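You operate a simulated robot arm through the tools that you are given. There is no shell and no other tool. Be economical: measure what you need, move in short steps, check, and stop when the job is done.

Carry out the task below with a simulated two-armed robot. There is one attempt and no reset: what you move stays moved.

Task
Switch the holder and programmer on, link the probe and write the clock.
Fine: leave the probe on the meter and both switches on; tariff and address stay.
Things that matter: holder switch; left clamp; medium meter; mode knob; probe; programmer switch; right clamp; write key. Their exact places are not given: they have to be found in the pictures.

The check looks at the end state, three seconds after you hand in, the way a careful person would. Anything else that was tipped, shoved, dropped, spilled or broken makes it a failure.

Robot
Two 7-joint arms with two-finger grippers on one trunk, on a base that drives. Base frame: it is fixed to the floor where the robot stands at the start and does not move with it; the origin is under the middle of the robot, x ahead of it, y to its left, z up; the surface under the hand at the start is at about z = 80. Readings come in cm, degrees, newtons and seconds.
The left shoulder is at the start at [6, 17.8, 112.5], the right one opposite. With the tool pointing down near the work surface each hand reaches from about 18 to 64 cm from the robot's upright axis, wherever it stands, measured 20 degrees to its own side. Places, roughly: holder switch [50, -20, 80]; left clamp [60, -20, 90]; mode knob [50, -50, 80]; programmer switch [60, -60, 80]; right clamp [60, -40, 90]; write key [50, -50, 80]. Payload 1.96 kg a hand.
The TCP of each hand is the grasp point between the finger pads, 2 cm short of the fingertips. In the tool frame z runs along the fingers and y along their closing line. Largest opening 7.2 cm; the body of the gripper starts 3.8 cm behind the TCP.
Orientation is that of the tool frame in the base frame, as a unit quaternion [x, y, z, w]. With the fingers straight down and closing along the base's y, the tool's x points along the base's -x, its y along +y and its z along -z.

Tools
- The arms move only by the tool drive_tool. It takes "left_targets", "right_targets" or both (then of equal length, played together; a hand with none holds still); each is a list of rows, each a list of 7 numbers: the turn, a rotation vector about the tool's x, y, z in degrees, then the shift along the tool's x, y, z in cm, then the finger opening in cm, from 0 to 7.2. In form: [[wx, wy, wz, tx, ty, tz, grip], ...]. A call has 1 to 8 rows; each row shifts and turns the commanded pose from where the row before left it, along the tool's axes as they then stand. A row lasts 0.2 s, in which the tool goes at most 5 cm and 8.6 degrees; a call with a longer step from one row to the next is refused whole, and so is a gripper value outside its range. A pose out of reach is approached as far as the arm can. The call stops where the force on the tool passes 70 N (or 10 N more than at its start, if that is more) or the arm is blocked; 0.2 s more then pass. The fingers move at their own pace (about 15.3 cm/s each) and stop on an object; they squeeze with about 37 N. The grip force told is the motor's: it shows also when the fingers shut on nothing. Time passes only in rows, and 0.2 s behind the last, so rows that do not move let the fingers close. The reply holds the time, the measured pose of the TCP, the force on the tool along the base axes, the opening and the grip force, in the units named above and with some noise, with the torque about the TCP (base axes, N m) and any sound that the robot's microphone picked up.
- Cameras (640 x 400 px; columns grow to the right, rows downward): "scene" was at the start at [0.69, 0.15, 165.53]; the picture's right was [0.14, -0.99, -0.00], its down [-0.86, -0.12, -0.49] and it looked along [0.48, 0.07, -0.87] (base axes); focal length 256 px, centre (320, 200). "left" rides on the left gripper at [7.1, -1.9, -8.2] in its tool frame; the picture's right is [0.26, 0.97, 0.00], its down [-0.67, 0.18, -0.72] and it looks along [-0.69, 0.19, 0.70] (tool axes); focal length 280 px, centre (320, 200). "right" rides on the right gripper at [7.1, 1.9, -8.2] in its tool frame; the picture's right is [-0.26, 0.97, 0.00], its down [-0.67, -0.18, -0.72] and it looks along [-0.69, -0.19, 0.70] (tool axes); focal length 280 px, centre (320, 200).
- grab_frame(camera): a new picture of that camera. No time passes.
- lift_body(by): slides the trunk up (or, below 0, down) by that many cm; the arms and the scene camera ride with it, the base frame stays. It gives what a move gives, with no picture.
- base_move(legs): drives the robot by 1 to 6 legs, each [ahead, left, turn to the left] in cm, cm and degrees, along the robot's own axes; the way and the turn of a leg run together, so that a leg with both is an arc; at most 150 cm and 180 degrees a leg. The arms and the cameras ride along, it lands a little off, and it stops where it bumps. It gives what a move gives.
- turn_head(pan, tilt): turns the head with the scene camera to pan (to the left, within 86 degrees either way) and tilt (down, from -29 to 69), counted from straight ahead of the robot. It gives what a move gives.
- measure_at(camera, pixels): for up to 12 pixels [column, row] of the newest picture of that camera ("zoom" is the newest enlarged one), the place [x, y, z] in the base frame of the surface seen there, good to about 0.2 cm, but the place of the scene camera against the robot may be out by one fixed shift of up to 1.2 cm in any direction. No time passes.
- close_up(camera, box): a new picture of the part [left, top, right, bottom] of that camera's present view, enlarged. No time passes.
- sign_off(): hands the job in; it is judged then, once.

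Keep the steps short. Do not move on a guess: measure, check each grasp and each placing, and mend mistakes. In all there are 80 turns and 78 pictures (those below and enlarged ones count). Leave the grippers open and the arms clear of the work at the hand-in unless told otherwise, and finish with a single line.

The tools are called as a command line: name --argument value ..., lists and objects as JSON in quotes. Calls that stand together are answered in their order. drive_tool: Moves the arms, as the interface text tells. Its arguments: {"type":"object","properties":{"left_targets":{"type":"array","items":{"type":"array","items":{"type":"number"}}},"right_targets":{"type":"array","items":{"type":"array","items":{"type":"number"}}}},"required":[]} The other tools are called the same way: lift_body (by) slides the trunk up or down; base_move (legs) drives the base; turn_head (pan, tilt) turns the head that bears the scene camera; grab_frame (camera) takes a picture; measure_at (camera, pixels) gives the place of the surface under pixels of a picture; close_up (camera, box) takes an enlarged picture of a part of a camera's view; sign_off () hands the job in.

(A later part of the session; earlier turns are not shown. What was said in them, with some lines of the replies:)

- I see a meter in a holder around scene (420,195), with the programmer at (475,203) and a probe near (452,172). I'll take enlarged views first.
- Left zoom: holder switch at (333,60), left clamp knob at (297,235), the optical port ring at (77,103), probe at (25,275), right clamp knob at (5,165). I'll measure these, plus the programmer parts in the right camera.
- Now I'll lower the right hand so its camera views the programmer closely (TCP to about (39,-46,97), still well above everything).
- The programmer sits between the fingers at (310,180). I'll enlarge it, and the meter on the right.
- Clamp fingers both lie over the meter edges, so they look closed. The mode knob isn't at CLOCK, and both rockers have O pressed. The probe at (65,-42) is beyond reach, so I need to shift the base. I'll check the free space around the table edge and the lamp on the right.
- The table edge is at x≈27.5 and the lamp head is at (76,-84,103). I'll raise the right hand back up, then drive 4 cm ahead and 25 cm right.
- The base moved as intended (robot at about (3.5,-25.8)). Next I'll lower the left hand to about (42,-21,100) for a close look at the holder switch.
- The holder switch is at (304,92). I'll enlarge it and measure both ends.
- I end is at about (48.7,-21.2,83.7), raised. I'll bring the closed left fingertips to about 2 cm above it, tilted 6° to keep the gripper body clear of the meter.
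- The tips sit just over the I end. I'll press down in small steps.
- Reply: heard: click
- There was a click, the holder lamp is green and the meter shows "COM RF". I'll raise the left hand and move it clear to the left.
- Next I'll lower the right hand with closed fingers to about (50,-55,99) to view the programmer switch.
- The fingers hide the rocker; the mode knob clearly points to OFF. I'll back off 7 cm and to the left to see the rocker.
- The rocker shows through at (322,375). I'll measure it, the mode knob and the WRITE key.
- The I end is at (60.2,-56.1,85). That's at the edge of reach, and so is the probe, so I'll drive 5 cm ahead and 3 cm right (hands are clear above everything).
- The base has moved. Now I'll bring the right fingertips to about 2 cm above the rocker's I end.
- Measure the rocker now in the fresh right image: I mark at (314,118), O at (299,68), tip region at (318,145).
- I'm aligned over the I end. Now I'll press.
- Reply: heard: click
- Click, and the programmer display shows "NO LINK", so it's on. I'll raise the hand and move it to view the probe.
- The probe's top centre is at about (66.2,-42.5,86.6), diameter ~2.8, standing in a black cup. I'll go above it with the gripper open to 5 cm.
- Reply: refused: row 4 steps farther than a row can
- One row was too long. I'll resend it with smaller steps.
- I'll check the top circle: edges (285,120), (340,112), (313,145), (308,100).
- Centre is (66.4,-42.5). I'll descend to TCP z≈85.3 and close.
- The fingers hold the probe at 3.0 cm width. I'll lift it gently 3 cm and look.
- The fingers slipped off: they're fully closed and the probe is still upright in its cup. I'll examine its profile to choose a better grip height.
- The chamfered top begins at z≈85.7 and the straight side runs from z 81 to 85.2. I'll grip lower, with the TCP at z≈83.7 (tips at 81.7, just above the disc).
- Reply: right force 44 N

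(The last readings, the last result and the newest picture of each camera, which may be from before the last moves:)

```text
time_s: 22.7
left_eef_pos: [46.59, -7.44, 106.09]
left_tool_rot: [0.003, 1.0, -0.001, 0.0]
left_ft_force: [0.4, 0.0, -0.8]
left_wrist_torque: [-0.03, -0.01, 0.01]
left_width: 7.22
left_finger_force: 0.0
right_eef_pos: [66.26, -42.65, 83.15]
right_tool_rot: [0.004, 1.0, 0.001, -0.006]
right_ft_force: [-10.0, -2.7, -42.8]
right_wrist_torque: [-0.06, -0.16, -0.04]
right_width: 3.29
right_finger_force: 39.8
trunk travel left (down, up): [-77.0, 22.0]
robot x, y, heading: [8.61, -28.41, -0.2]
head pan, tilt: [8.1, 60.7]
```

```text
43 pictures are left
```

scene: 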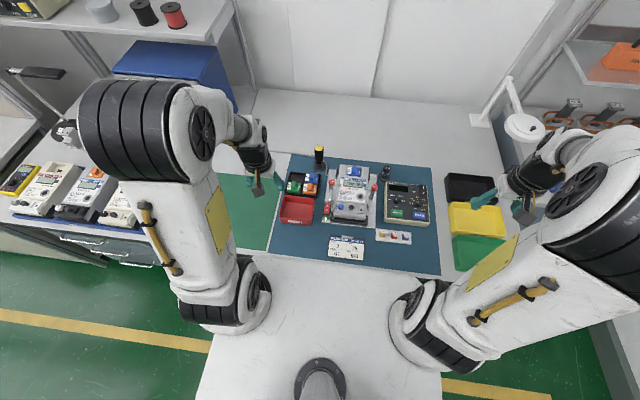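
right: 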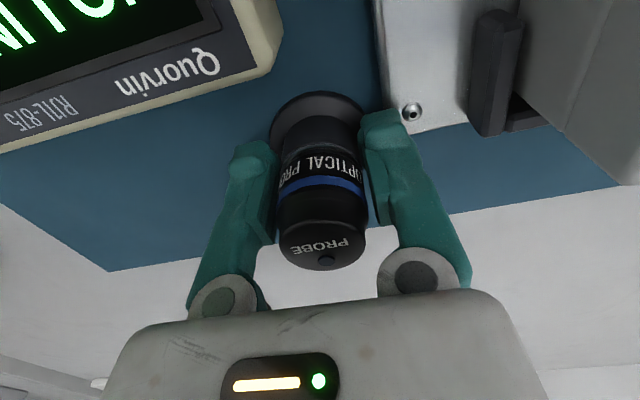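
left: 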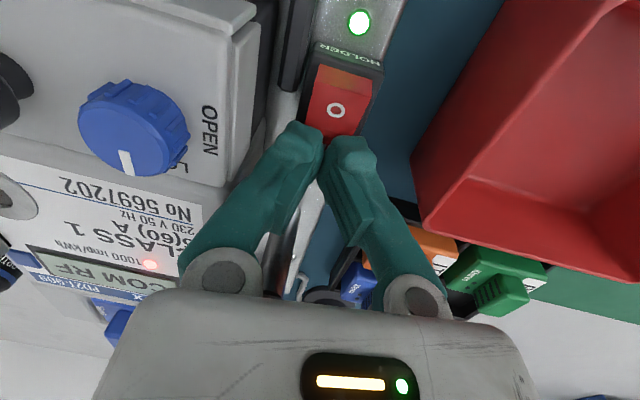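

The upward force of -43 N and 3.28 cm width show I gripped the fixed cup rather than the probe. I'll relax downward, open, and re-grip higher, on the probe only.

drive_tool --right_targets '[[0, 0, 0, 0, 0, 0.5, 0], [0, 0, 0, 0, 0, 0, 5], [0, 0, 0, 0, 0, 0, 5], [0, 0, 0, 0, 0, -1.8, 5], [0, 0, 0, 0, 0, 0, 5]]'

drive_tool --right_targets '[[0, 0, 0, 0, 0, 0, 0], [0, 0, 0, 0, 0, 0, 0], [0, 0, 0, 0, 0, 0, 0], [0, 0, 0, 0, 0, 0, 0], [0, 0, 0, 0, 0, 0, 0], [0, 0, 0, 0, 0, 0, 0]]'

close_up --camera "right" --box '[220, 60, 420, 290]'

```text
time_s: 23.9
left_eef_pos: [46.27, -7.32, 106.07]
left_tool_rot: [0.004, 1.0, -0.001, 0.002]
left_ft_force: [0.2, 0.5, 1.2]
left_wrist_torque: [0.0, -0.02, 0.03]
left_width: 7.23
left_finger_force: 0.0
right_eef_pos: [66.34, -42.46, 85.06]
right_tool_rot: [0.003, 1.0, 0.0, 0.0]
right_ft_force: [-1.2, -0.1, -0.8]
right_wrist_torque: [0.0, 0.0, 0.02]
right_width: 4.99
right_finger_force: 0.0
trunk travel left (down, up): [-77.0, 22.0]
robot x, y, heading: [8.83, -28.65, -0.5]
head pan, tilt: [8.1, 60.7]
```

```text
time_s: 25.3
left_eef_pos: [46.31, -7.26, 106.3]
left_tool_rot: [0.003, 1.0, -0.001, 0.001]
left_ft_force: [-0.4, 0.0, -0.2]
left_wrist_torque: [-0.01, 0.0, 0.02]
left_width: 7.2
left_finger_force: 0.0
right_eef_pos: [66.19, -42.49, 85.15]
right_tool_rot: [0.003, 1.0, 0.001, -0.001]
right_ft_force: [-0.8, -0.5, 0.7]
right_wrist_torque: [0.02, -0.04, 0.01]
right_width: 3.02
right_finger_force: 21.8
trunk travel left (down, up): [-77.0, 22.0]
robot x, y, heading: [8.69, -28.22, -0.2]
head pan, tilt: [8.1, 60.7]
```

```text
1.74 times, centred on (320, 175) of right
```

zoom: 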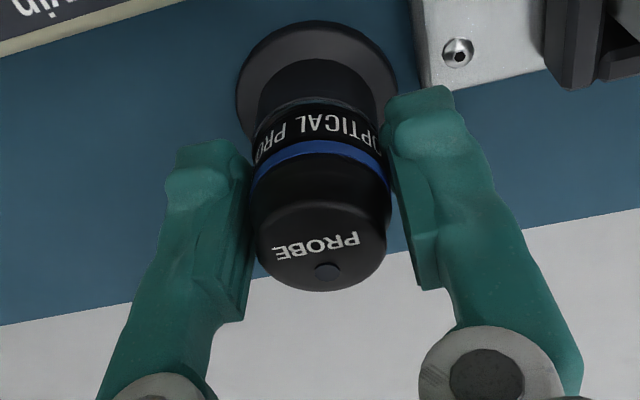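

Holding at 3.02 cm, which is the probe's width. I'll pull up very slowly and watch force and width.

drive_tool --right_targets '[[0, 0, 0, 0, 0, -0.1, 0], [0, 0, 0, 0, 0, -0.1, 0], [0, 0, 0, 0, 0, -0.1, 0], [0, 0, 0, 0, 0, -0.1, 0]]'

grab_frame --camera "right"

```text
time_s: 26.3
left_eef_pos: [46.23, -7.29, 106.31]
left_tool_rot: [0.003, 1.0, -0.001, 0.002]
left_ft_force: [0.2, -0.2, 0.2]
left_wrist_torque: [-0.04, 0.05, 0.01]
left_width: 7.21
left_finger_force: 0.0
right_eef_pos: [66.22, -42.41, 85.54]
right_tool_rot: [0.004, 1.0, 0.0, 0.0]
right_ft_force: [0.0, -0.2, 0.5]
right_wrist_torque: [0.01, 0.02, 0.02]
right_width: 3.03
right_finger_force: 22.2
trunk travel left (down, up): [-77.0, 22.0]
robot x, y, heading: [8.98, -28.23, -0.3]
head pan, tilt: [8.1, 60.7]
```

```text
41 pictures are left
```

right: 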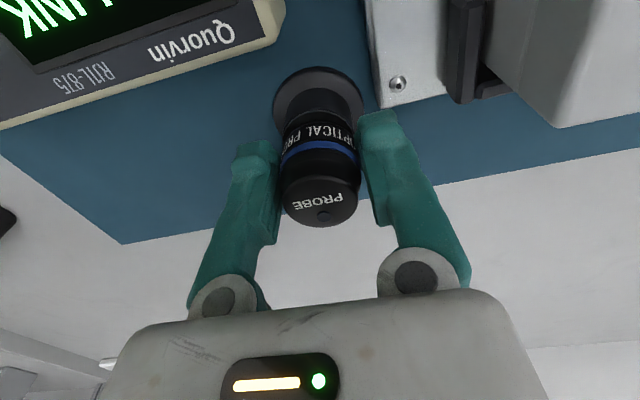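

Almost no resistance. I'll check whether the probe top rose with the hand (it was at z 86.5).

measure_at --camera "right" --pixels '[[320, 205], [305, 205], [340, 200], [322, 216], [318, 160], [317, 140], [316, 128], [316, 118], [268, 150], [275, 200], [375, 130], [372, 190]]'

close_up --camera "right" --box '[220, 60, 420, 240]'

```text
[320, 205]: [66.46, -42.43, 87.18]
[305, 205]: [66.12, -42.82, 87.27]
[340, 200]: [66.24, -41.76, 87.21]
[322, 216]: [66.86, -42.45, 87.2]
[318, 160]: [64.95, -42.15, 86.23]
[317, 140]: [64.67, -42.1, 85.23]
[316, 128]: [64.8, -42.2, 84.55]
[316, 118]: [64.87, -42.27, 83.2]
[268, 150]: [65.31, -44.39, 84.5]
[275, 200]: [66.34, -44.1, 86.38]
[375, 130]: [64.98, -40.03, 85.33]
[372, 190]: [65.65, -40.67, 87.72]
```

```text
2.22 times, centred on (320, 150) of right
```

zoom: 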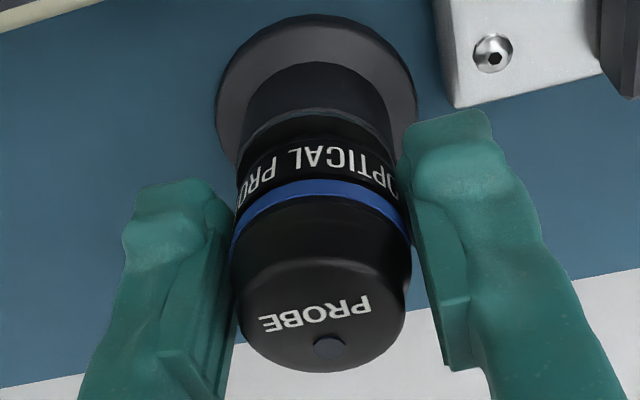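

The top rose to 87.2, so the probe is coming along. I'll continue lifting slowly.

drive_tool --right_targets '[[0, 0, 0, 0, 0, -0.15, 0], [0, 0, 0, 0, 0, -0.15, 0], [0, 0, 0, 0, 0, -0.15, 0], [0, 0, 0, 0, 0, -0.15, 0], [0, 0, 0, 0, 0, -0.15, 0], [0, 0, 0, 0, 0, -0.15, 0]]'

grab_frame --camera "right"

measure_at --camera "right" --pixels '[[320, 205], [318, 165], [316, 140], [315, 125], [315, 115], [315, 105], [315, 95]]'

```text
time_s: 27.7
left_eef_pos: [46.28, -7.3, 106.14]
left_tool_rot: [0.003, 1.0, 0.0, 0.001]
left_ft_force: [-0.7, -0.2, -0.6]
left_wrist_torque: [0.0, 0.01, -0.02]
left_width: 7.19
left_finger_force: 0.0
right_eef_pos: [66.35, -42.61, 86.39]
right_tool_rot: [0.004, 1.0, 0.001, 0.0]
right_ft_force: [0.8, -0.8, -0.7]
right_wrist_torque: [-0.02, 0.0, 0.0]
right_width: 3.04
right_finger_force: 21.9
trunk travel left (down, up): [-77.0, 22.0]
robot x, y, heading: [9.12, -29.03, -0.4]
head pan, tilt: [8.1, 60.7]
```

```text
39 pictures are left
```

right: 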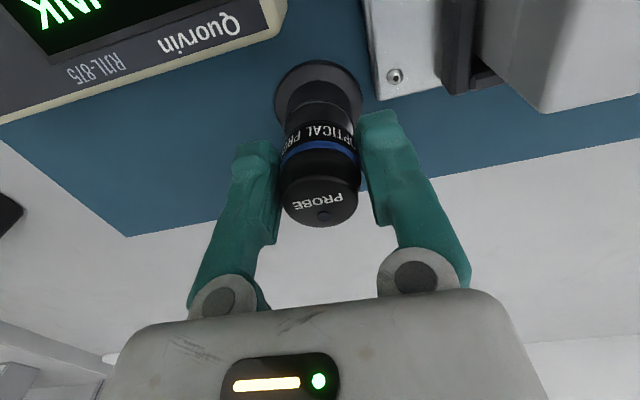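

```text
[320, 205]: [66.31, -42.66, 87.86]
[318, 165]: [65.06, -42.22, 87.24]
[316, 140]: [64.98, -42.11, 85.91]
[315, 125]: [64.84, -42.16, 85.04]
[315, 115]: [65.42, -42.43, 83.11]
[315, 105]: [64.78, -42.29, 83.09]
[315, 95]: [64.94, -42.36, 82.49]
```

It's holding steady (top is 1.5 cm above the TCP, unchanged). I'll keep lifting.

drive_tool --right_targets '[[0, 0, 0, 0, 0, -0.2, 0], [0, 0, 0, 0, 0, -0.3, 0], [0, 0, 0, 0, 0, -0.4, 0], [0, 0, 0, 0, 0, -0.4, 0], [0, 0, 0, 0, 0, -0.4, 0], [0, 0, 0, 0, 0, -0.4, 0], [0, 0, 0, 0, 0, -0.4, 0], [0, 0, 0, 0, 0, -0.2, 0]]'

grab_frame --camera "right"

```text
time_s: 29.5
left_eef_pos: [46.11, -7.22, 106.25]
left_tool_rot: [0.003, 1.0, -0.002, 0.002]
left_ft_force: [-0.7, -0.1, 0.0]
left_wrist_torque: [0.0, 0.01, 0.02]
left_width: 7.18
left_finger_force: 0.1
right_eef_pos: [66.29, -42.51, 89.17]
right_tool_rot: [0.003, 1.0, 0.0, 0.0]
right_ft_force: [0.9, -0.8, -0.6]
right_wrist_torque: [0.01, 0.0, 0.01]
right_width: 3.05
right_finger_force: 21.9
trunk travel left (down, up): [-77.0, 22.0]
robot x, y, heading: [8.86, -28.77, -0.3]
head pan, tilt: [8.1, 60.7]
```

```text
38 pictures are left
```

right: 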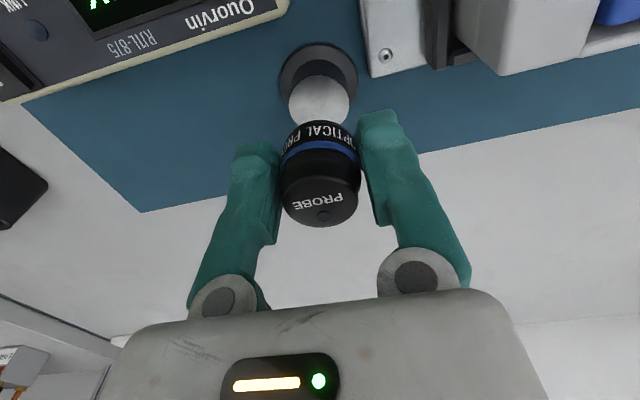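

close_up --camera "right" --box '[240, 30, 400, 240]'

measure_at --camera "right" --pixels '[[320, 205], [318, 165], [317, 130], [317, 118], [317, 105], [317, 90], [317, 80], [300, 100], [340, 95], [290, 80]]'

```text
1.90 times, centred on (320, 135) of right
```

zoom: 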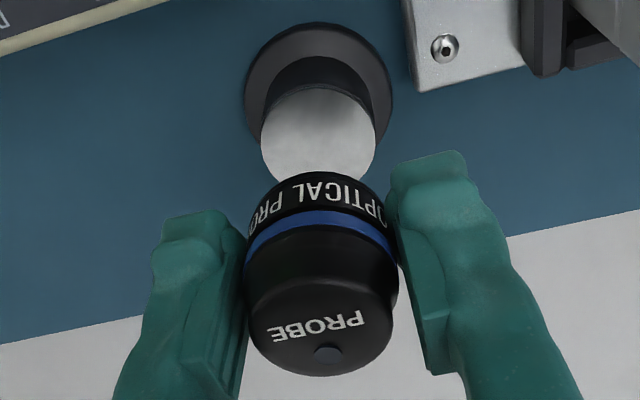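

```text
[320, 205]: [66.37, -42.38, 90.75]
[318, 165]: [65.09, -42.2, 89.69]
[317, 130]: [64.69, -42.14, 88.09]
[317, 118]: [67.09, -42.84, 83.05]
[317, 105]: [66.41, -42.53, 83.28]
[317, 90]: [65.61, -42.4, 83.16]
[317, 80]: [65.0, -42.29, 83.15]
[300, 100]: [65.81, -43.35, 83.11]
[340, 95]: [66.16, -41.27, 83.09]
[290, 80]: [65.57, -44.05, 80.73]
```

The probe is free of its steel-topped stand. Its face is about 2.0 cm below the TCP, level with the fingertips. I'll lift to z≈95 and carry it smoothly towards the port.

drive_tool --right_targets '[[0, 0, 0, 0, 0, -1.5, 0], [0, 0, 0, 0, 0, -2, 0], [0, 0, 0, 0, 0, -2, 0], [0, 0, 0, 1, 0.5, -0.5, 0], [0, 0, 0, 2, 1.5, 0, 0], [0, 0, 0, 2, 1.5, 0, 0], [0, 0, 0, 2, 1.5, 0, 0], [0, 0, 0, 1.5, 1, 0, 0]]'

grab_frame --camera "right"

```text
time_s: 31.3
left_eef_pos: [46.29, -7.24, 106.26]
left_tool_rot: [0.004, 1.0, -0.002, 0.001]
left_ft_force: [-0.2, 0.5, 0.0]
left_wrist_torque: [0.0, -0.02, 0.03]
left_width: 7.19
left_finger_force: 0.0
right_eef_pos: [57.82, -36.37, 95.57]
right_tool_rot: [0.003, 1.0, -0.001, 0.001]
right_ft_force: [-0.6, -0.1, -0.1]
right_wrist_torque: [0.01, -0.01, 0.03]
right_width: 3.05
right_finger_force: 21.9
trunk travel left (down, up): [-77.0, 22.0]
robot x, y, heading: [8.91, -28.53, -0.3]
head pan, tilt: [8.1, 60.7]
```

```text
36 pictures are left
```

right: 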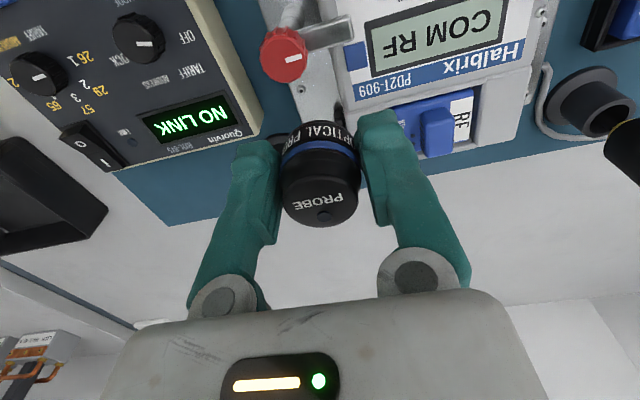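

The probe is held firmly. I'll move it over the port, to (51.5,-33).

drive_tool --right_targets '[[0, 0, 0, 1.5, 0.8, 0, 0], [0, 0, 0, 2, 1, 0, 0], [0, 0, 0, 1.8, 1, 0, 0], [0, 0, 0, 1, 0.6, 0, 0]]'

grab_frame --camera "right"

```text
time_s: 32.3
left_eef_pos: [46.15, -7.27, 106.28]
left_tool_rot: [0.004, 1.0, -0.002, 0.001]
left_ft_force: [-1.3, -0.1, -0.2]
left_wrist_torque: [-0.01, 0.0, -0.03]
left_width: 7.2
left_finger_force: 0.1
right_eef_pos: [51.53, -32.94, 95.38]
right_tool_rot: [0.003, 1.0, 0.0, 0.001]
right_ft_force: [0.4, -0.4, -0.1]
right_wrist_torque: [0.01, 0.03, -0.03]
right_width: 3.04
right_finger_force: 22.3
trunk travel left (down, up): [-77.0, 22.0]
robot x, y, heading: [8.87, -28.46, -0.4]
head pan, tilt: [8.1, 60.7]
```

```text
35 pictures are left
```

right: 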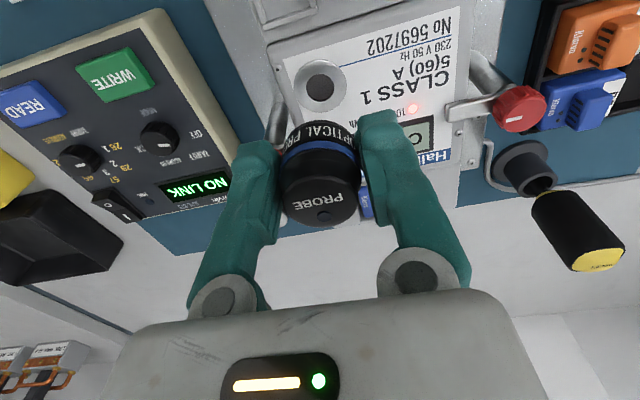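

The port ring is visible at (320,83). I'll measure its rim and centre.

measure_at --camera "right" --pixels '[[320, 82], [297, 85], [344, 81], [318, 62], [321, 105], [300, 70], [340, 100], [290, 95], [355, 95], [320, 200], [318, 165], [317, 130]]'

close_up --camera "right" --box '[260, 40, 400, 140]'

```text
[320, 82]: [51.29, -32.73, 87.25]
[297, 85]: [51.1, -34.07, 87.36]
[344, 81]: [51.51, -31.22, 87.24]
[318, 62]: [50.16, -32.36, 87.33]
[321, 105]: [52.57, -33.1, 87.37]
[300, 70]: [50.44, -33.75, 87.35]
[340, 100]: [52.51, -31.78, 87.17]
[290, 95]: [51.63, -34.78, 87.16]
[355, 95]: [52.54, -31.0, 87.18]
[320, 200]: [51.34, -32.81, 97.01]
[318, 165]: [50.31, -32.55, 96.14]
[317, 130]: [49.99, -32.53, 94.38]
```

```text
4.00 times, centred on (330, 90) of right
```

zoom: 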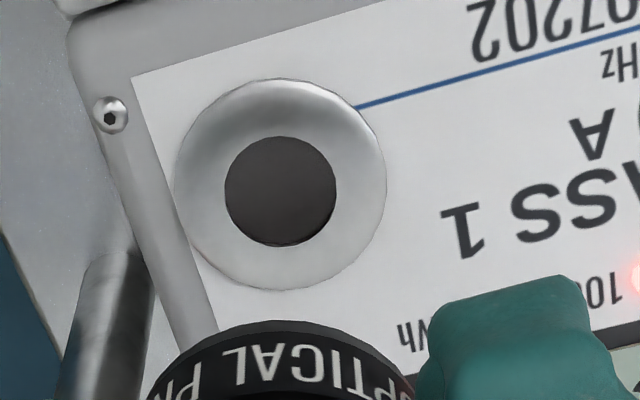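

Port centre is (51.3,-32.7), rim z≈87.35. I'll shift by -0.25/+0.2 and descend to just above it.

drive_tool --right_targets '[[0, 0, 0, 0.25, 0.2, 1, 0], [0, 0, 0, 0, 0, 2, 0], [0, 0, 0, 0, 0, 1.5, 0], [0, 0, 0, 0, 0, 0.6, 0]]'

grab_frame --camera "right"

```text
time_s: 33.3
left_eef_pos: [46.27, -7.33, 106.24]
left_tool_rot: [0.003, 1.0, -0.001, 0.002]
left_ft_force: [0.3, 0.5, 0.0]
left_wrist_torque: [0.01, 0.04, -0.02]
left_width: 7.16
left_finger_force: 0.0
right_eef_pos: [51.32, -32.71, 90.29]
right_tool_rot: [0.003, 1.0, 0.0, -0.001]
right_ft_force: [0.1, 1.4, -0.9]
right_wrist_torque: [0.01, -0.01, 0.02]
right_width: 3.03
right_finger_force: 21.8
trunk travel left (down, up): [-77.0, 22.0]
robot x, y, heading: [8.86, -28.38, -0.3]
head pan, tilt: [8.1, 60.7]
```

```text
33 pictures are left
```

right: 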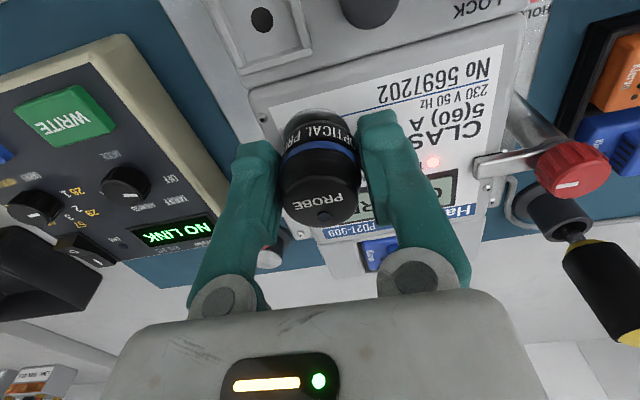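

It lines up over the ring. I'll descend in fine steps to contact.

drive_tool --right_targets '[[0, 0, 0, 0, 0, 0.3, 0], [0, 0, 0, 0, 0, 0.25, 0], [0, 0, 0, 0, 0, 0.2, 0], [0, 0, 0, 0, 0, 0.15, 0]]'

grab_frame --camera "right"

```text
time_s: 34.3
left_eef_pos: [46.18, -7.28, 106.34]
left_tool_rot: [0.003, 1.0, 0.0, 0.001]
left_ft_force: [1.2, -0.2, 0.4]
left_wrist_torque: [-0.03, 0.0, 0.01]
left_width: 7.21
left_finger_force: 0.1
right_eef_pos: [51.3, -32.66, 89.19]
right_tool_rot: [0.004, 1.0, 0.0, 0.001]
right_ft_force: [0.4, -0.3, 5.5]
right_wrist_torque: [-0.03, 0.0, 0.02]
right_width: 3.03
right_finger_force: 22.2
trunk travel left (down, up): [-77.0, 22.0]
robot x, y, heading: [8.94, -28.66, -0.5]
head pan, tilt: [8.1, 60.7]
```

```text
32 pictures are left
```

right: 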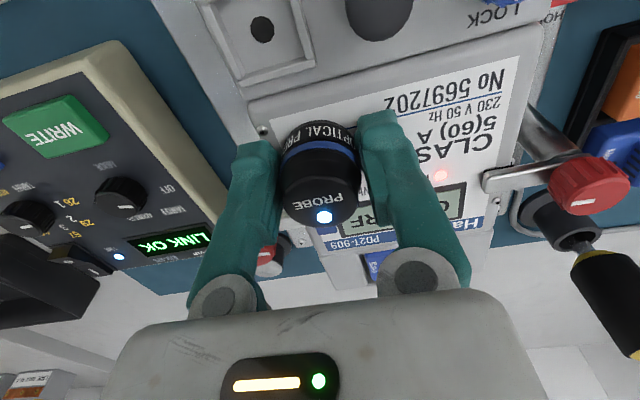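

LINK OK: the probe lamp and link lamp are both blue. I'll open to release, then lift straight up.

drive_tool --right_targets '[[0, 0, 0, 0, 0, 0, 4.2], [0, 0, 0, 0, 0, 0, 4.2], [0, 0, 0, 0, 0, -0.5, 4.4], [0, 0, 0, 0, 0, -2, 4.4], [0, 0, 0, 0, 0, -4, 4.4], [0, 0, 0, 0, 0, -4, 4.4]]'

grab_frame --camera "right"

```text
time_s: 35.7
left_eef_pos: [46.16, -7.31, 106.17]
left_tool_rot: [0.003, 1.0, -0.001, 0.003]
left_ft_force: [0.9, -0.5, -0.8]
left_wrist_torque: [0.01, 0.0, -0.03]
left_width: 7.2
left_finger_force: 0.0
right_eef_pos: [51.24, -33.07, 99.79]
right_tool_rot: [0.003, 1.0, 0.0, 0.001]
right_ft_force: [-0.1, -0.8, 0.4]
right_wrist_torque: [-0.01, -0.01, 0.0]
right_width: 4.42
right_finger_force: 0.1
trunk travel left (down, up): [-77.0, 22.0]
robot x, y, heading: [8.65, -28.35, -0.1]
head pan, tilt: [8.1, 60.7]
```

```text
31 pictures are left
```

right: 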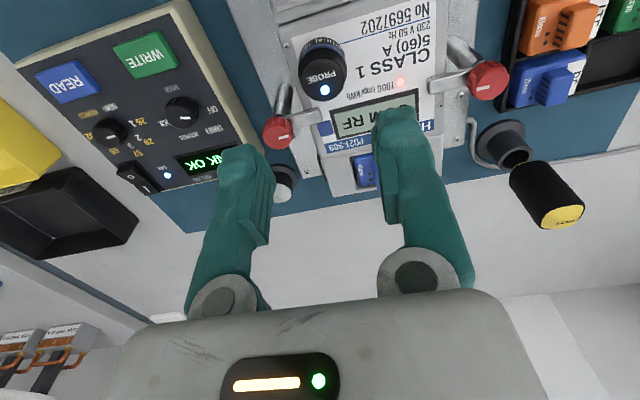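

The probe stays on the port by itself. Next is the mode knob at (52.6,-46.35): I'll move above it and begin pre-rotating the hand counter-clockwise.

drive_tool --right_targets '[[0, 0, 0, -0.35, -3.3, 0.3, 4], [0, 0, 0, -0.35, -3.3, 0.5, 4], [0, 0, 0, -0.35, -3.3, 1.5, 4], [0, 0, 0, -0.35, -3.4, 1.5, 4], [0, 0, -8.4, 0, 0, 0, 4], [0, 0, -8.4, 0, 0, 0, 4], [0, 0, -8.4, 0, 0, 0, 4], [0, 0, -8.4, 0, 0, 0, 4]]'

drive_tool --right_targets '[[0, 0, -8.4, 0, 0, 0, 4], [0, 0, -8.4, 0, 0, 0, 4], [0, 0, -8.4, 0, 0, 0, 4], [0, 0, -8.4, 0, 0, 0, 4], [0, 0, 0, 0, 0, 0, 4]]'

grab_frame --camera "right"

```text
time_s: 37.5
left_eef_pos: [46.36, -7.24, 106.09]
left_tool_rot: [0.004, 1.0, -0.001, 0.002]
left_ft_force: [0.7, -0.2, 0.1]
left_wrist_torque: [0.02, 0.01, 0.02]
left_width: 7.22
left_finger_force: 0.1
right_eef_pos: [52.6, -46.19, 95.89]
right_tool_rot: [-0.286, 0.958, 0.0, 0.0]
right_ft_force: [-0.2, -0.2, -0.4]
right_wrist_torque: [0.01, -0.03, -0.01]
right_width: 3.98
right_finger_force: 0.0
trunk travel left (down, up): [-77.0, 22.0]
robot x, y, heading: [8.63, -28.26, -0.6]
head pan, tilt: [8.1, 60.7]
```

```text
time_s: 38.7
left_eef_pos: [46.18, -7.38, 106.17]
left_tool_rot: [0.004, 1.0, -0.001, 0.001]
left_ft_force: [0.2, -0.5, 0.2]
left_wrist_torque: [-0.02, -0.04, 0.02]
left_width: 7.23
left_finger_force: 0.1
right_eef_pos: [52.68, -46.16, 96.06]
right_tool_rot: [-0.552, 0.834, 0.0, 0.0]
right_ft_force: [0.0, 0.8, -1.0]
right_wrist_torque: [0.01, -0.02, -0.01]
right_width: 3.98
right_finger_force: 0.0
trunk travel left (down, up): [-77.0, 22.0]
robot x, y, heading: [8.91, -28.65, -0.3]
head pan, tilt: [8.1, 60.7]
```

```text
30 pictures are left
```

right: 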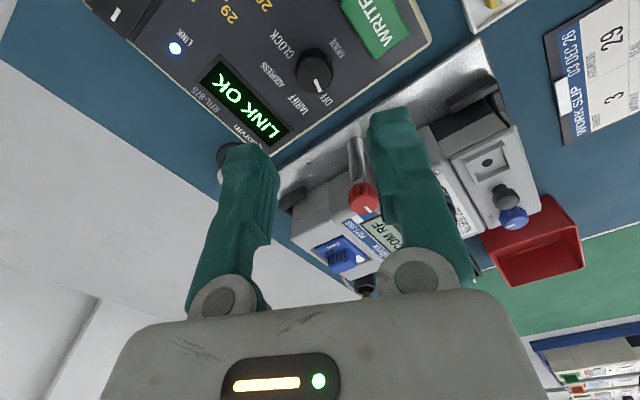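

The hand is rotated 67° ccw. I'll measure the knob again here at (314,70).

measure_at --camera "right" --pixels '[[316, 78], [300, 72], [332, 68], [320, 92], [308, 55], [325, 85], [290, 110], [325, 100], [275, 40], [355, 40]]'

close_up --camera "right" --box '[240, 20, 400, 120]'

```text
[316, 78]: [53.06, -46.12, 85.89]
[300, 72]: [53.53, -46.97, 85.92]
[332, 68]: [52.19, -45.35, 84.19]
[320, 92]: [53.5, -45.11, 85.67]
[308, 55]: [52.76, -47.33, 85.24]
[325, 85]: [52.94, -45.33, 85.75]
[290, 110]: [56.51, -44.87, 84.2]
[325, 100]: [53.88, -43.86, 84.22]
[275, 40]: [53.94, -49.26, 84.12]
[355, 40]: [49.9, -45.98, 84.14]
```

```text
4.00 times, centred on (320, 70) of right
```

zoom: 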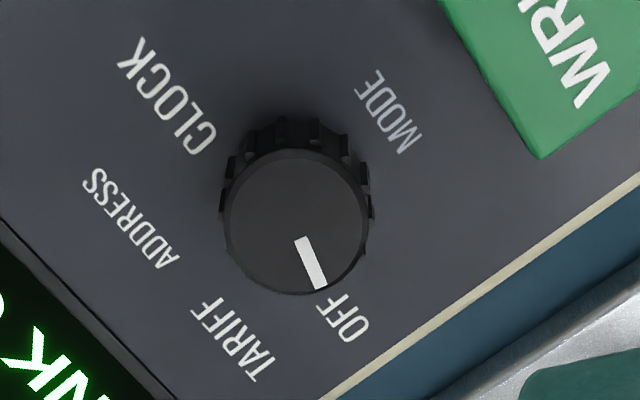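

Knob centre is (53.0,-46.25), radius ~1.1, panel z 84.2, pointer at OFF. I'll descend over it with 4 cm opening.

drive_tool --right_targets '[[0, 0, 0, 0, -0.33, 3, 4], [0, 0, 0, 0, 0, 3, 4], [0, 0, 0, 0, 0, 2, 4], [0, 0, 0, 0, 0, 1, 4], [0, 0, 0, 0, 0, 0.4, 4]]'

grab_frame --camera "right"

```text
time_s: 39.9
left_eef_pos: [46.25, -7.29, 106.28]
left_tool_rot: [0.004, 1.0, -0.001, 0.002]
left_ft_force: [-0.3, -0.3, 1.1]
left_wrist_torque: [0.01, 0.05, -0.03]
left_width: 7.19
left_finger_force: 0.2
right_eef_pos: [52.9, -46.35, 86.47]
right_tool_rot: [-0.55, 0.835, 0.001, 0.0]
right_ft_force: [0.1, -0.2, -0.6]
right_wrist_torque: [-0.02, 0.02, -0.02]
right_width: 4.02
right_finger_force: 0.0
trunk travel left (down, up): [-77.0, 22.0]
robot x, y, heading: [8.78, -28.47, -0.6]
head pan, tilt: [8.1, 60.7]
```

```text
28 pictures are left
```

right: 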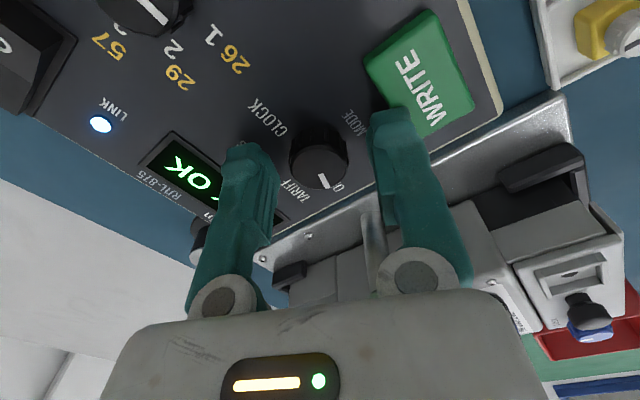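

The knob sits between the fingers. I'll close on it and turn a first 17° clockwise to check.

drive_tool --right_targets '[[0, 0, 0, 0, 0, 0, 0], [0, 0, 0, 0, 0, 0, 0], [0, 0, 0, 0, 0, 0, 0], [0, 0, 8.4, 0, 0, 0, 0], [0, 0, 8.4, 0, 0, 0, 0]]'

close_up --camera "right" --box '[160, 60, 420, 250]'

```text
time_s: 41.1
left_eef_pos: [46.42, -7.27, 106.28]
left_tool_rot: [0.003, 1.0, -0.001, 0.002]
left_ft_force: [0.4, 0.8, 0.3]
left_wrist_torque: [0.01, 0.01, 0.01]
left_width: 7.22
left_finger_force: 0.0
right_eef_pos: [52.88, -46.44, 86.35]
right_tool_rot: [-0.422, 0.907, 0.0, 0.0]
right_ft_force: [3.0, -1.3, 1.0]
right_wrist_torque: [0.27, -0.3, -0.05]
right_width: 2.29
right_finger_force: 40.0
trunk travel left (down, up): [-77.0, 22.0]
robot x, y, heading: [8.84, -28.67, -0.4]
head pan, tilt: [8.1, 60.7]
```

```text
2.11 times, centred on (290, 155) of right
```

zoom: 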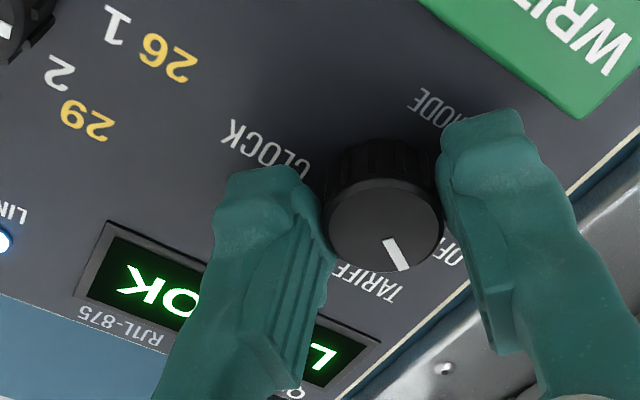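

The knob turns with the hand. I'll continue another 67°.

drive_tool --right_targets '[[0, 0, 8.4, 0, 0, 0, 0], [0, 0, 8.4, 0, 0, 0, 0], [0, 0, 8.4, 0, 0, 0, 0], [0, 0, 8.4, 0, 0, 0, 0], [0, 0, 8.4, 0, 0, 0, 0], [0, 0, 8.4, 0, 0, 0, 0], [0, 0, 8.4, 0, 0, 0, 0], [0, 0, 8.4, 0, 0, 0, 0]]'

close_up --camera "right" --box '[180, 40, 460, 230]'

```text
time_s: 42.9
left_eef_pos: [46.31, -7.23, 106.17]
left_tool_rot: [0.003, 1.0, 0.0, 0.002]
left_ft_force: [0.5, -0.1, -0.3]
left_wrist_torque: [-0.03, -0.01, 0.0]
left_width: 7.21
left_finger_force: 0.0
right_eef_pos: [52.87, -46.19, 86.54]
right_tool_rot: [0.15, 0.989, 0.0, -0.001]
right_ft_force: [-0.7, 1.0, -6.1]
right_wrist_torque: [0.0, -0.15, 0.02]
right_width: 2.3
right_finger_force: 39.5
trunk travel left (down, up): [-77.0, 22.0]
robot x, y, heading: [8.67, -28.3, -0.3]
head pan, tilt: [8.1, 60.7]
```

```text
2.11 times, centred on (320, 135) of right
```

zoom: 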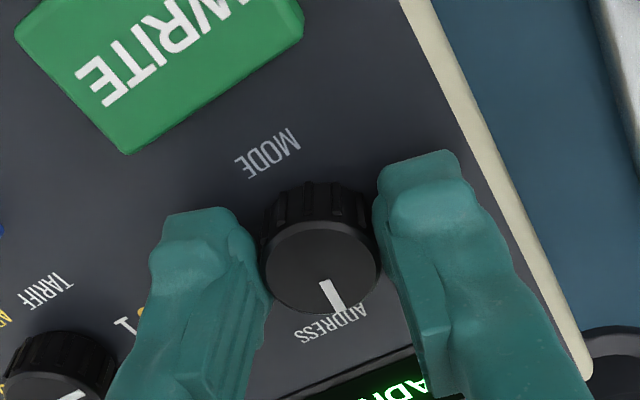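

It now points at ADDRESS, after 84° of turning. I'll continue 50° more to CLOCK.

drive_tool --right_targets '[[0, 0, 8.4, 0, 0, 0, 0], [0, 0, 8.4, 0, 0, 0, 0], [0, 0, 8.4, 0, 0, 0, 0], [0, 0, 8.4, 0, 0, 0, 0], [0, 0, 8.4, 0, 0, 0, 0], [0, 0, 8.4, 0, 0, 0, 0]]'

grab_frame --camera "right"

close_up --camera "scene" --box '[320, 160, 440, 240]'

```text
time_s: 44.3
left_eef_pos: [46.16, -7.22, 106.23]
left_tool_rot: [0.003, 1.0, -0.002, 0.002]
left_ft_force: [0.3, 0.0, -0.5]
left_wrist_torque: [-0.01, -0.01, 0.04]
left_width: 7.23
left_finger_force: 0.1
right_eef_pos: [52.89, -46.25, 86.39]
right_tool_rot: [0.558, 0.83, 0.002, 0.001]
right_ft_force: [-3.7, 1.8, 3.6]
right_wrist_torque: [-0.03, 0.1, 0.01]
right_width: 2.29
right_finger_force: 39.6
trunk travel left (down, up): [-77.0, 22.0]
robot x, y, heading: [8.88, -28.5, -0.4]
head pan, tilt: [8.1, 60.7]
```

```text
25 pictures are left
```

right: 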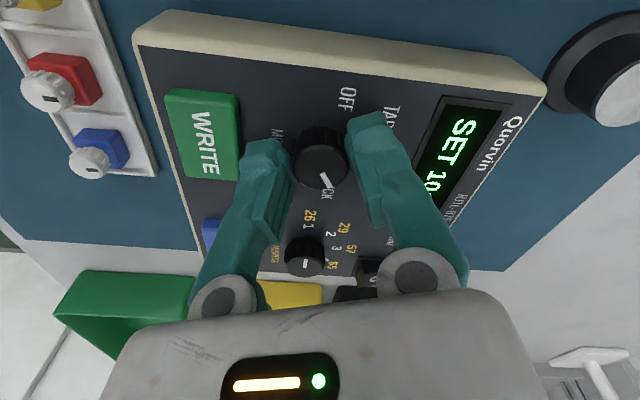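

```text
5.00 times, centred on (380, 200) of scene
```

zoom: 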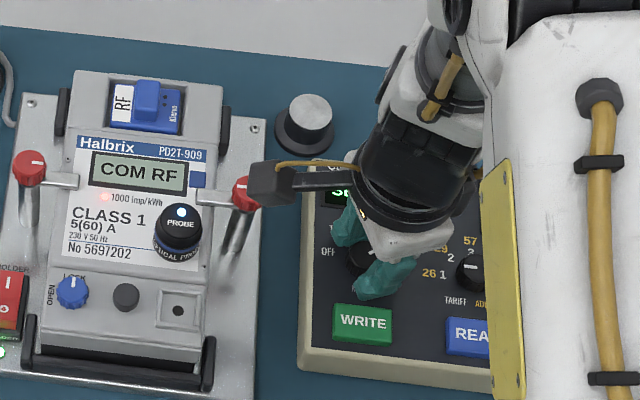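

The display shows "SET 10…", so the mode is CLOCK. I'll release and lift up.

drive_tool --right_targets '[[0, 0, 0, 0, 0, 0, 3.6], [0, 0, 0, 0, 0, 0, 3.6], [0, 0, 0, 0, 0, -1.5, 3.6], [0, 0, 0, 0, 0, -4, 3.6], [0, 0, 0, 0, 0, -4, 3.6]]'

close_up --camera "right" --box '[160, 10, 500, 220]'

```text
time_s: 45.5
left_eef_pos: [46.19, -7.3, 106.31]
left_tool_rot: [0.004, 1.0, -0.001, 0.001]
left_ft_force: [0.5, 0.0, 0.6]
left_wrist_torque: [0.0, -0.01, -0.02]
left_width: 7.2
left_finger_force: 0.1
right_eef_pos: [52.94, -46.47, 95.99]
right_tool_rot: [0.556, 0.831, 0.0, 0.001]
right_ft_force: [0.3, -0.5, 0.9]
right_wrist_torque: [-0.01, 0.02, -0.02]
right_width: 3.59
right_finger_force: 0.0
trunk travel left (down, up): [-77.0, 22.0]
robot x, y, heading: [8.79, -28.48, -0.5]
head pan, tilt: [8.1, 60.7]
```

```text
1.88 times, centred on (330, 115) of right
```

zoom: 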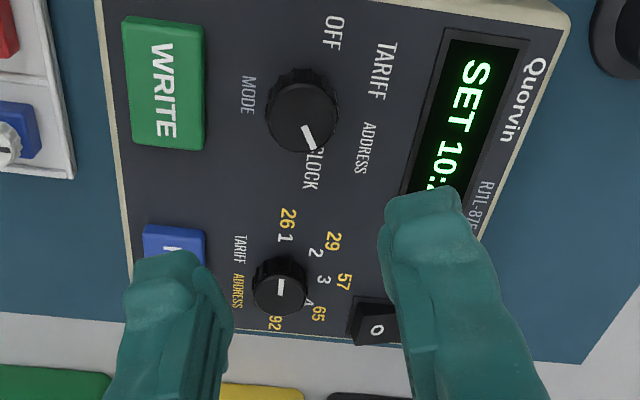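

The pointer is at CLOCK and the display shows SET 10:… Next I'll measure the WRITE key in this zoom.

measure_at --camera "zoom" --pixels '[[163, 85], [130, 25], [200, 35], [135, 135], [198, 145]]'

```text
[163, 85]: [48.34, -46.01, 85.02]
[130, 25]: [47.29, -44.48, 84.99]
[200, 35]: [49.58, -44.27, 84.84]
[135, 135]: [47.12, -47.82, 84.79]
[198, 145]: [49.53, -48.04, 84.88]
```

WRITE's centre is (48.35,-46.1,85). I'll close the fingers and go above it with the tips at about z 86.5.

drive_tool --right_targets '[[0, 0, 0, 1.05, -2.05, 0, 0], [0, 0, 0, 1.05, -2.05, 0, 0], [0, 0, 0, 0, 0, 4, 0], [0, 0, 0, 0, 0, 3.5, 0], [0, 0, 0, 0, 0, 0, 0]]'

grab_frame --camera "right"

```text
time_s: 46.7
left_eef_pos: [46.14, -7.22, 106.24]
left_tool_rot: [0.004, 1.0, 0.0, 0.002]
left_ft_force: [0.0, -0.3, 1.1]
left_wrist_torque: [0.01, 0.01, 0.03]
left_width: 7.21
left_finger_force: 0.0
right_eef_pos: [48.42, -45.91, 88.33]
right_tool_rot: [0.556, 0.831, 0.001, 0.001]
right_ft_force: [-0.9, -0.8, 0.4]
right_wrist_torque: [-0.04, 0.01, -0.01]
right_width: 0.0
right_finger_force: 29.5
trunk travel left (down, up): [-77.0, 22.0]
robot x, y, heading: [8.48, -28.6, -0.3]
head pan, tilt: [8.1, 60.7]
```

```text
22 pictures are left
```

right: 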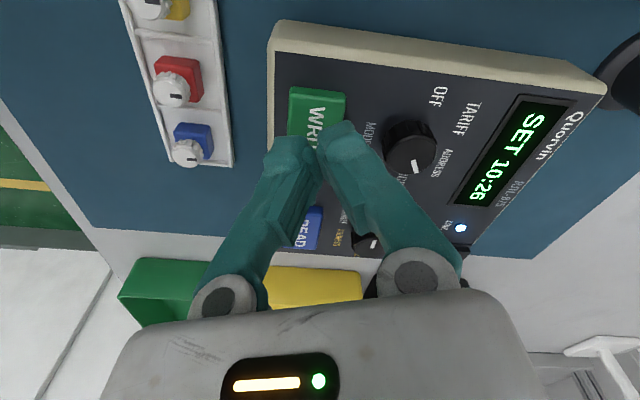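

The tips are over WRITE, and the display shows SET 10:26. I'll press gently in small steps.

drive_tool --right_targets '[[0, 0, 0, 0, 0, 0.9, 0], [0, 0, 0, 0, 0, 0.4, 0], [0, 0, 0, 0, 0, 0.2, 0], [0, 0, 0, 0, 0, 0.2, 0]]'

grab_frame --camera "right"

```text
time_s: 47.7
left_eef_pos: [46.17, -7.17, 106.24]
left_tool_rot: [0.003, 1.0, -0.001, 0.002]
left_ft_force: [-0.3, 1.0, -0.3]
left_wrist_torque: [-0.01, 0.01, 0.01]
left_width: 7.21
left_finger_force: 0.1
right_eef_pos: [48.37, -45.93, 86.78]
right_tool_rot: [0.557, 0.831, 0.0, -0.001]
right_ft_force: [0.3, -0.1, 0.1]
right_wrist_torque: [0.0, 0.01, 0.0]
right_width: 0.0
right_finger_force: 29.8
trunk travel left (down, up): [-77.0, 22.0]
robot x, y, heading: [8.62, -28.36, -0.5]
head pan, tilt: [8.1, 60.7]
```

```text
21 pictures are left
```

right: 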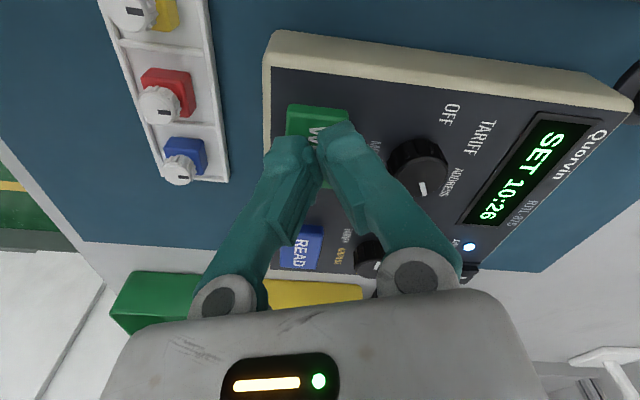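

Nearly in contact (TCP 86.8, no force yet). I'll press a bit further.

drive_tool --right_targets '[[0, 0, 0, 0, 0, 0.15, 0], [0, 0, 0, 0, 0, 0.15, 0], [0, 0, 0, 0, 0, 0.15, 0]]'

grab_frame --camera "right"

```text
time_s: 48.5
left_eef_pos: [46.26, -7.26, 106.23]
left_tool_rot: [0.003, 1.0, -0.001, 0.001]
left_ft_force: [-0.3, 0.9, 0.4]
left_wrist_torque: [0.05, 0.0, 0.01]
left_width: 7.19
left_finger_force: 0.1
right_eef_pos: [48.36, -45.94, 86.36]
right_tool_rot: [0.556, 0.831, 0.001, 0.0]
right_ft_force: [0.9, 0.9, 2.0]
right_wrist_torque: [0.03, -0.01, 0.01]
right_width: 0.61
right_finger_force: 29.6
trunk travel left (down, up): [-77.0, 22.0]
robot x, y, heading: [9.26, -28.22, -0.4]
head pan, tilt: [8.1, 60.7]
heard: click
```

```text
20 pictures are left
```

right: 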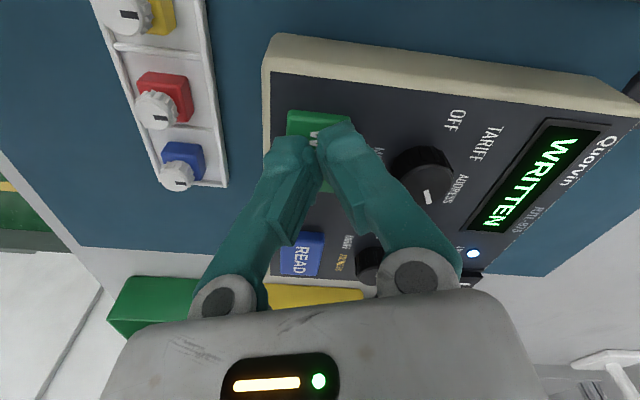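

Click, and the display shows "WRITTEN". I'll lift away straight up and open the gripper, then check.

drive_tool --right_targets '[[0, 0, 0, 0, 0, -2, 0], [0, 0, 0, 0, 0, -4, 0], [0, 0, 0, 0, 0, -4.5, 3], [0, 0, -8, 0, 0, -4.5, 7.2], [0, 0, -8, 0, 0, -4.5, 7.2], [0, 0, -8, 0, 0, 0, 7.2], [0, 0, -8, 0, 0, 0, 7.2], [0, 0, -8, 0, 0, 0, 7.2]]'

drive_tool --right_targets '[[0, 0, -8, 0, 0, 0, 7.2], [0, 0, -8, 0, 0, 0, 7.2], [0, 0, -8, 0, 0, 0, 7.2], [0, 0, 0, 3, -3, 0, 7.2], [0, 0, 0, 3, -3, 0, 7.2], [0, 0, 0, 3, -3, 0, 7.2]]'

grab_frame --camera "scene"

close_up --camera "scene" --box '[250, 140, 430, 250]'

close_up --camera "scene" --box '[310, 165, 420, 235]'

```text
time_s: 50.3
left_eef_pos: [46.27, -7.35, 106.2]
left_tool_rot: [0.003, 1.0, 0.0, 0.002]
left_ft_force: [0.0, -0.2, 0.4]
left_wrist_torque: [-0.01, 0.02, -0.02]
left_width: 7.18
left_finger_force: 0.0
right_eef_pos: [48.2, -45.84, 105.82]
right_tool_rot: [0.238, 0.971, 0.001, 0.0]
right_ft_force: [-0.5, -0.9, 0.2]
right_wrist_torque: [0.04, 0.01, 0.01]
right_width: 7.17
right_finger_force: 0.2
trunk travel left (down, up): [-77.0, 22.0]
robot x, y, heading: [8.96, -28.5, -0.7]
head pan, tilt: [8.1, 60.7]
```

```text
time_s: 51.7
left_eef_pos: [46.13, -7.31, 106.16]
left_tool_rot: [0.004, 1.0, -0.001, 0.003]
left_ft_force: [0.6, 0.1, -0.8]
left_wrist_torque: [0.02, 0.0, -0.01]
left_width: 7.19
left_finger_force: 0.1
right_eef_pos: [38.46, -54.47, 105.77]
right_tool_rot: [0.031, 1.0, 0.002, 0.001]
right_ft_force: [0.1, -1.0, -0.2]
right_wrist_torque: [0.0, 0.03, 0.01]
right_width: 7.19
right_finger_force: 0.0
trunk travel left (down, up): [-77.0, 22.0]
robot x, y, heading: [8.67, -28.71, -0.6]
head pan, tilt: [8.1, 60.7]
```

```text
19 pictures are left
```

scene: 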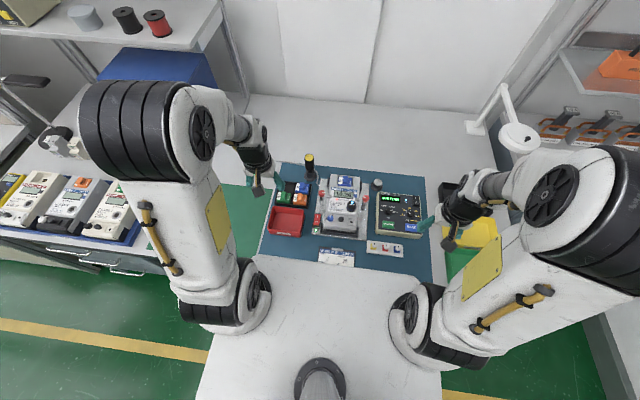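

```text
3.56 times, centred on (340, 195) of scene
```

zoom: 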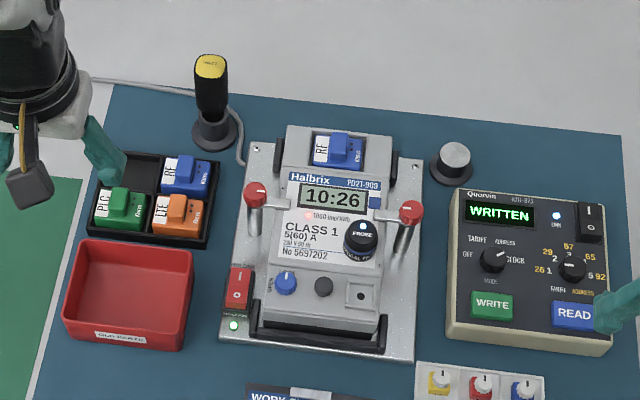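

```text
5.71 times, centred on (365, 200) of scene
```

zoom: 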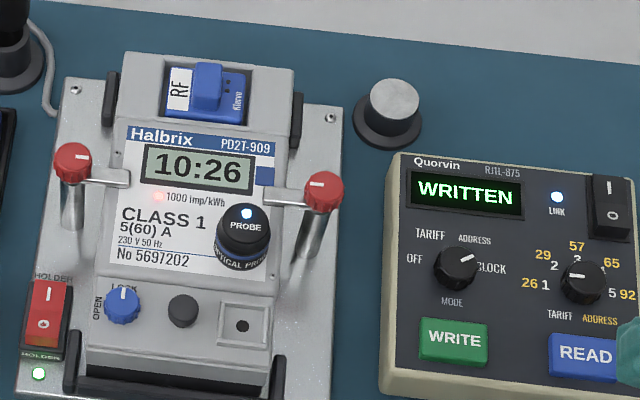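

The meter shows 10:26 and the programmer shows WRITTEN. The link lamp is lit, both switches are on, the clamps are closed, the probe is seated on the meter, and both hands are open and clear. I'll hand in now.

sign_off

```text
The job is handed in.
```

The job is handed in: holder and programmer are on, the probe is linked on the meter, and the clock is written (the meter reads 10:26).
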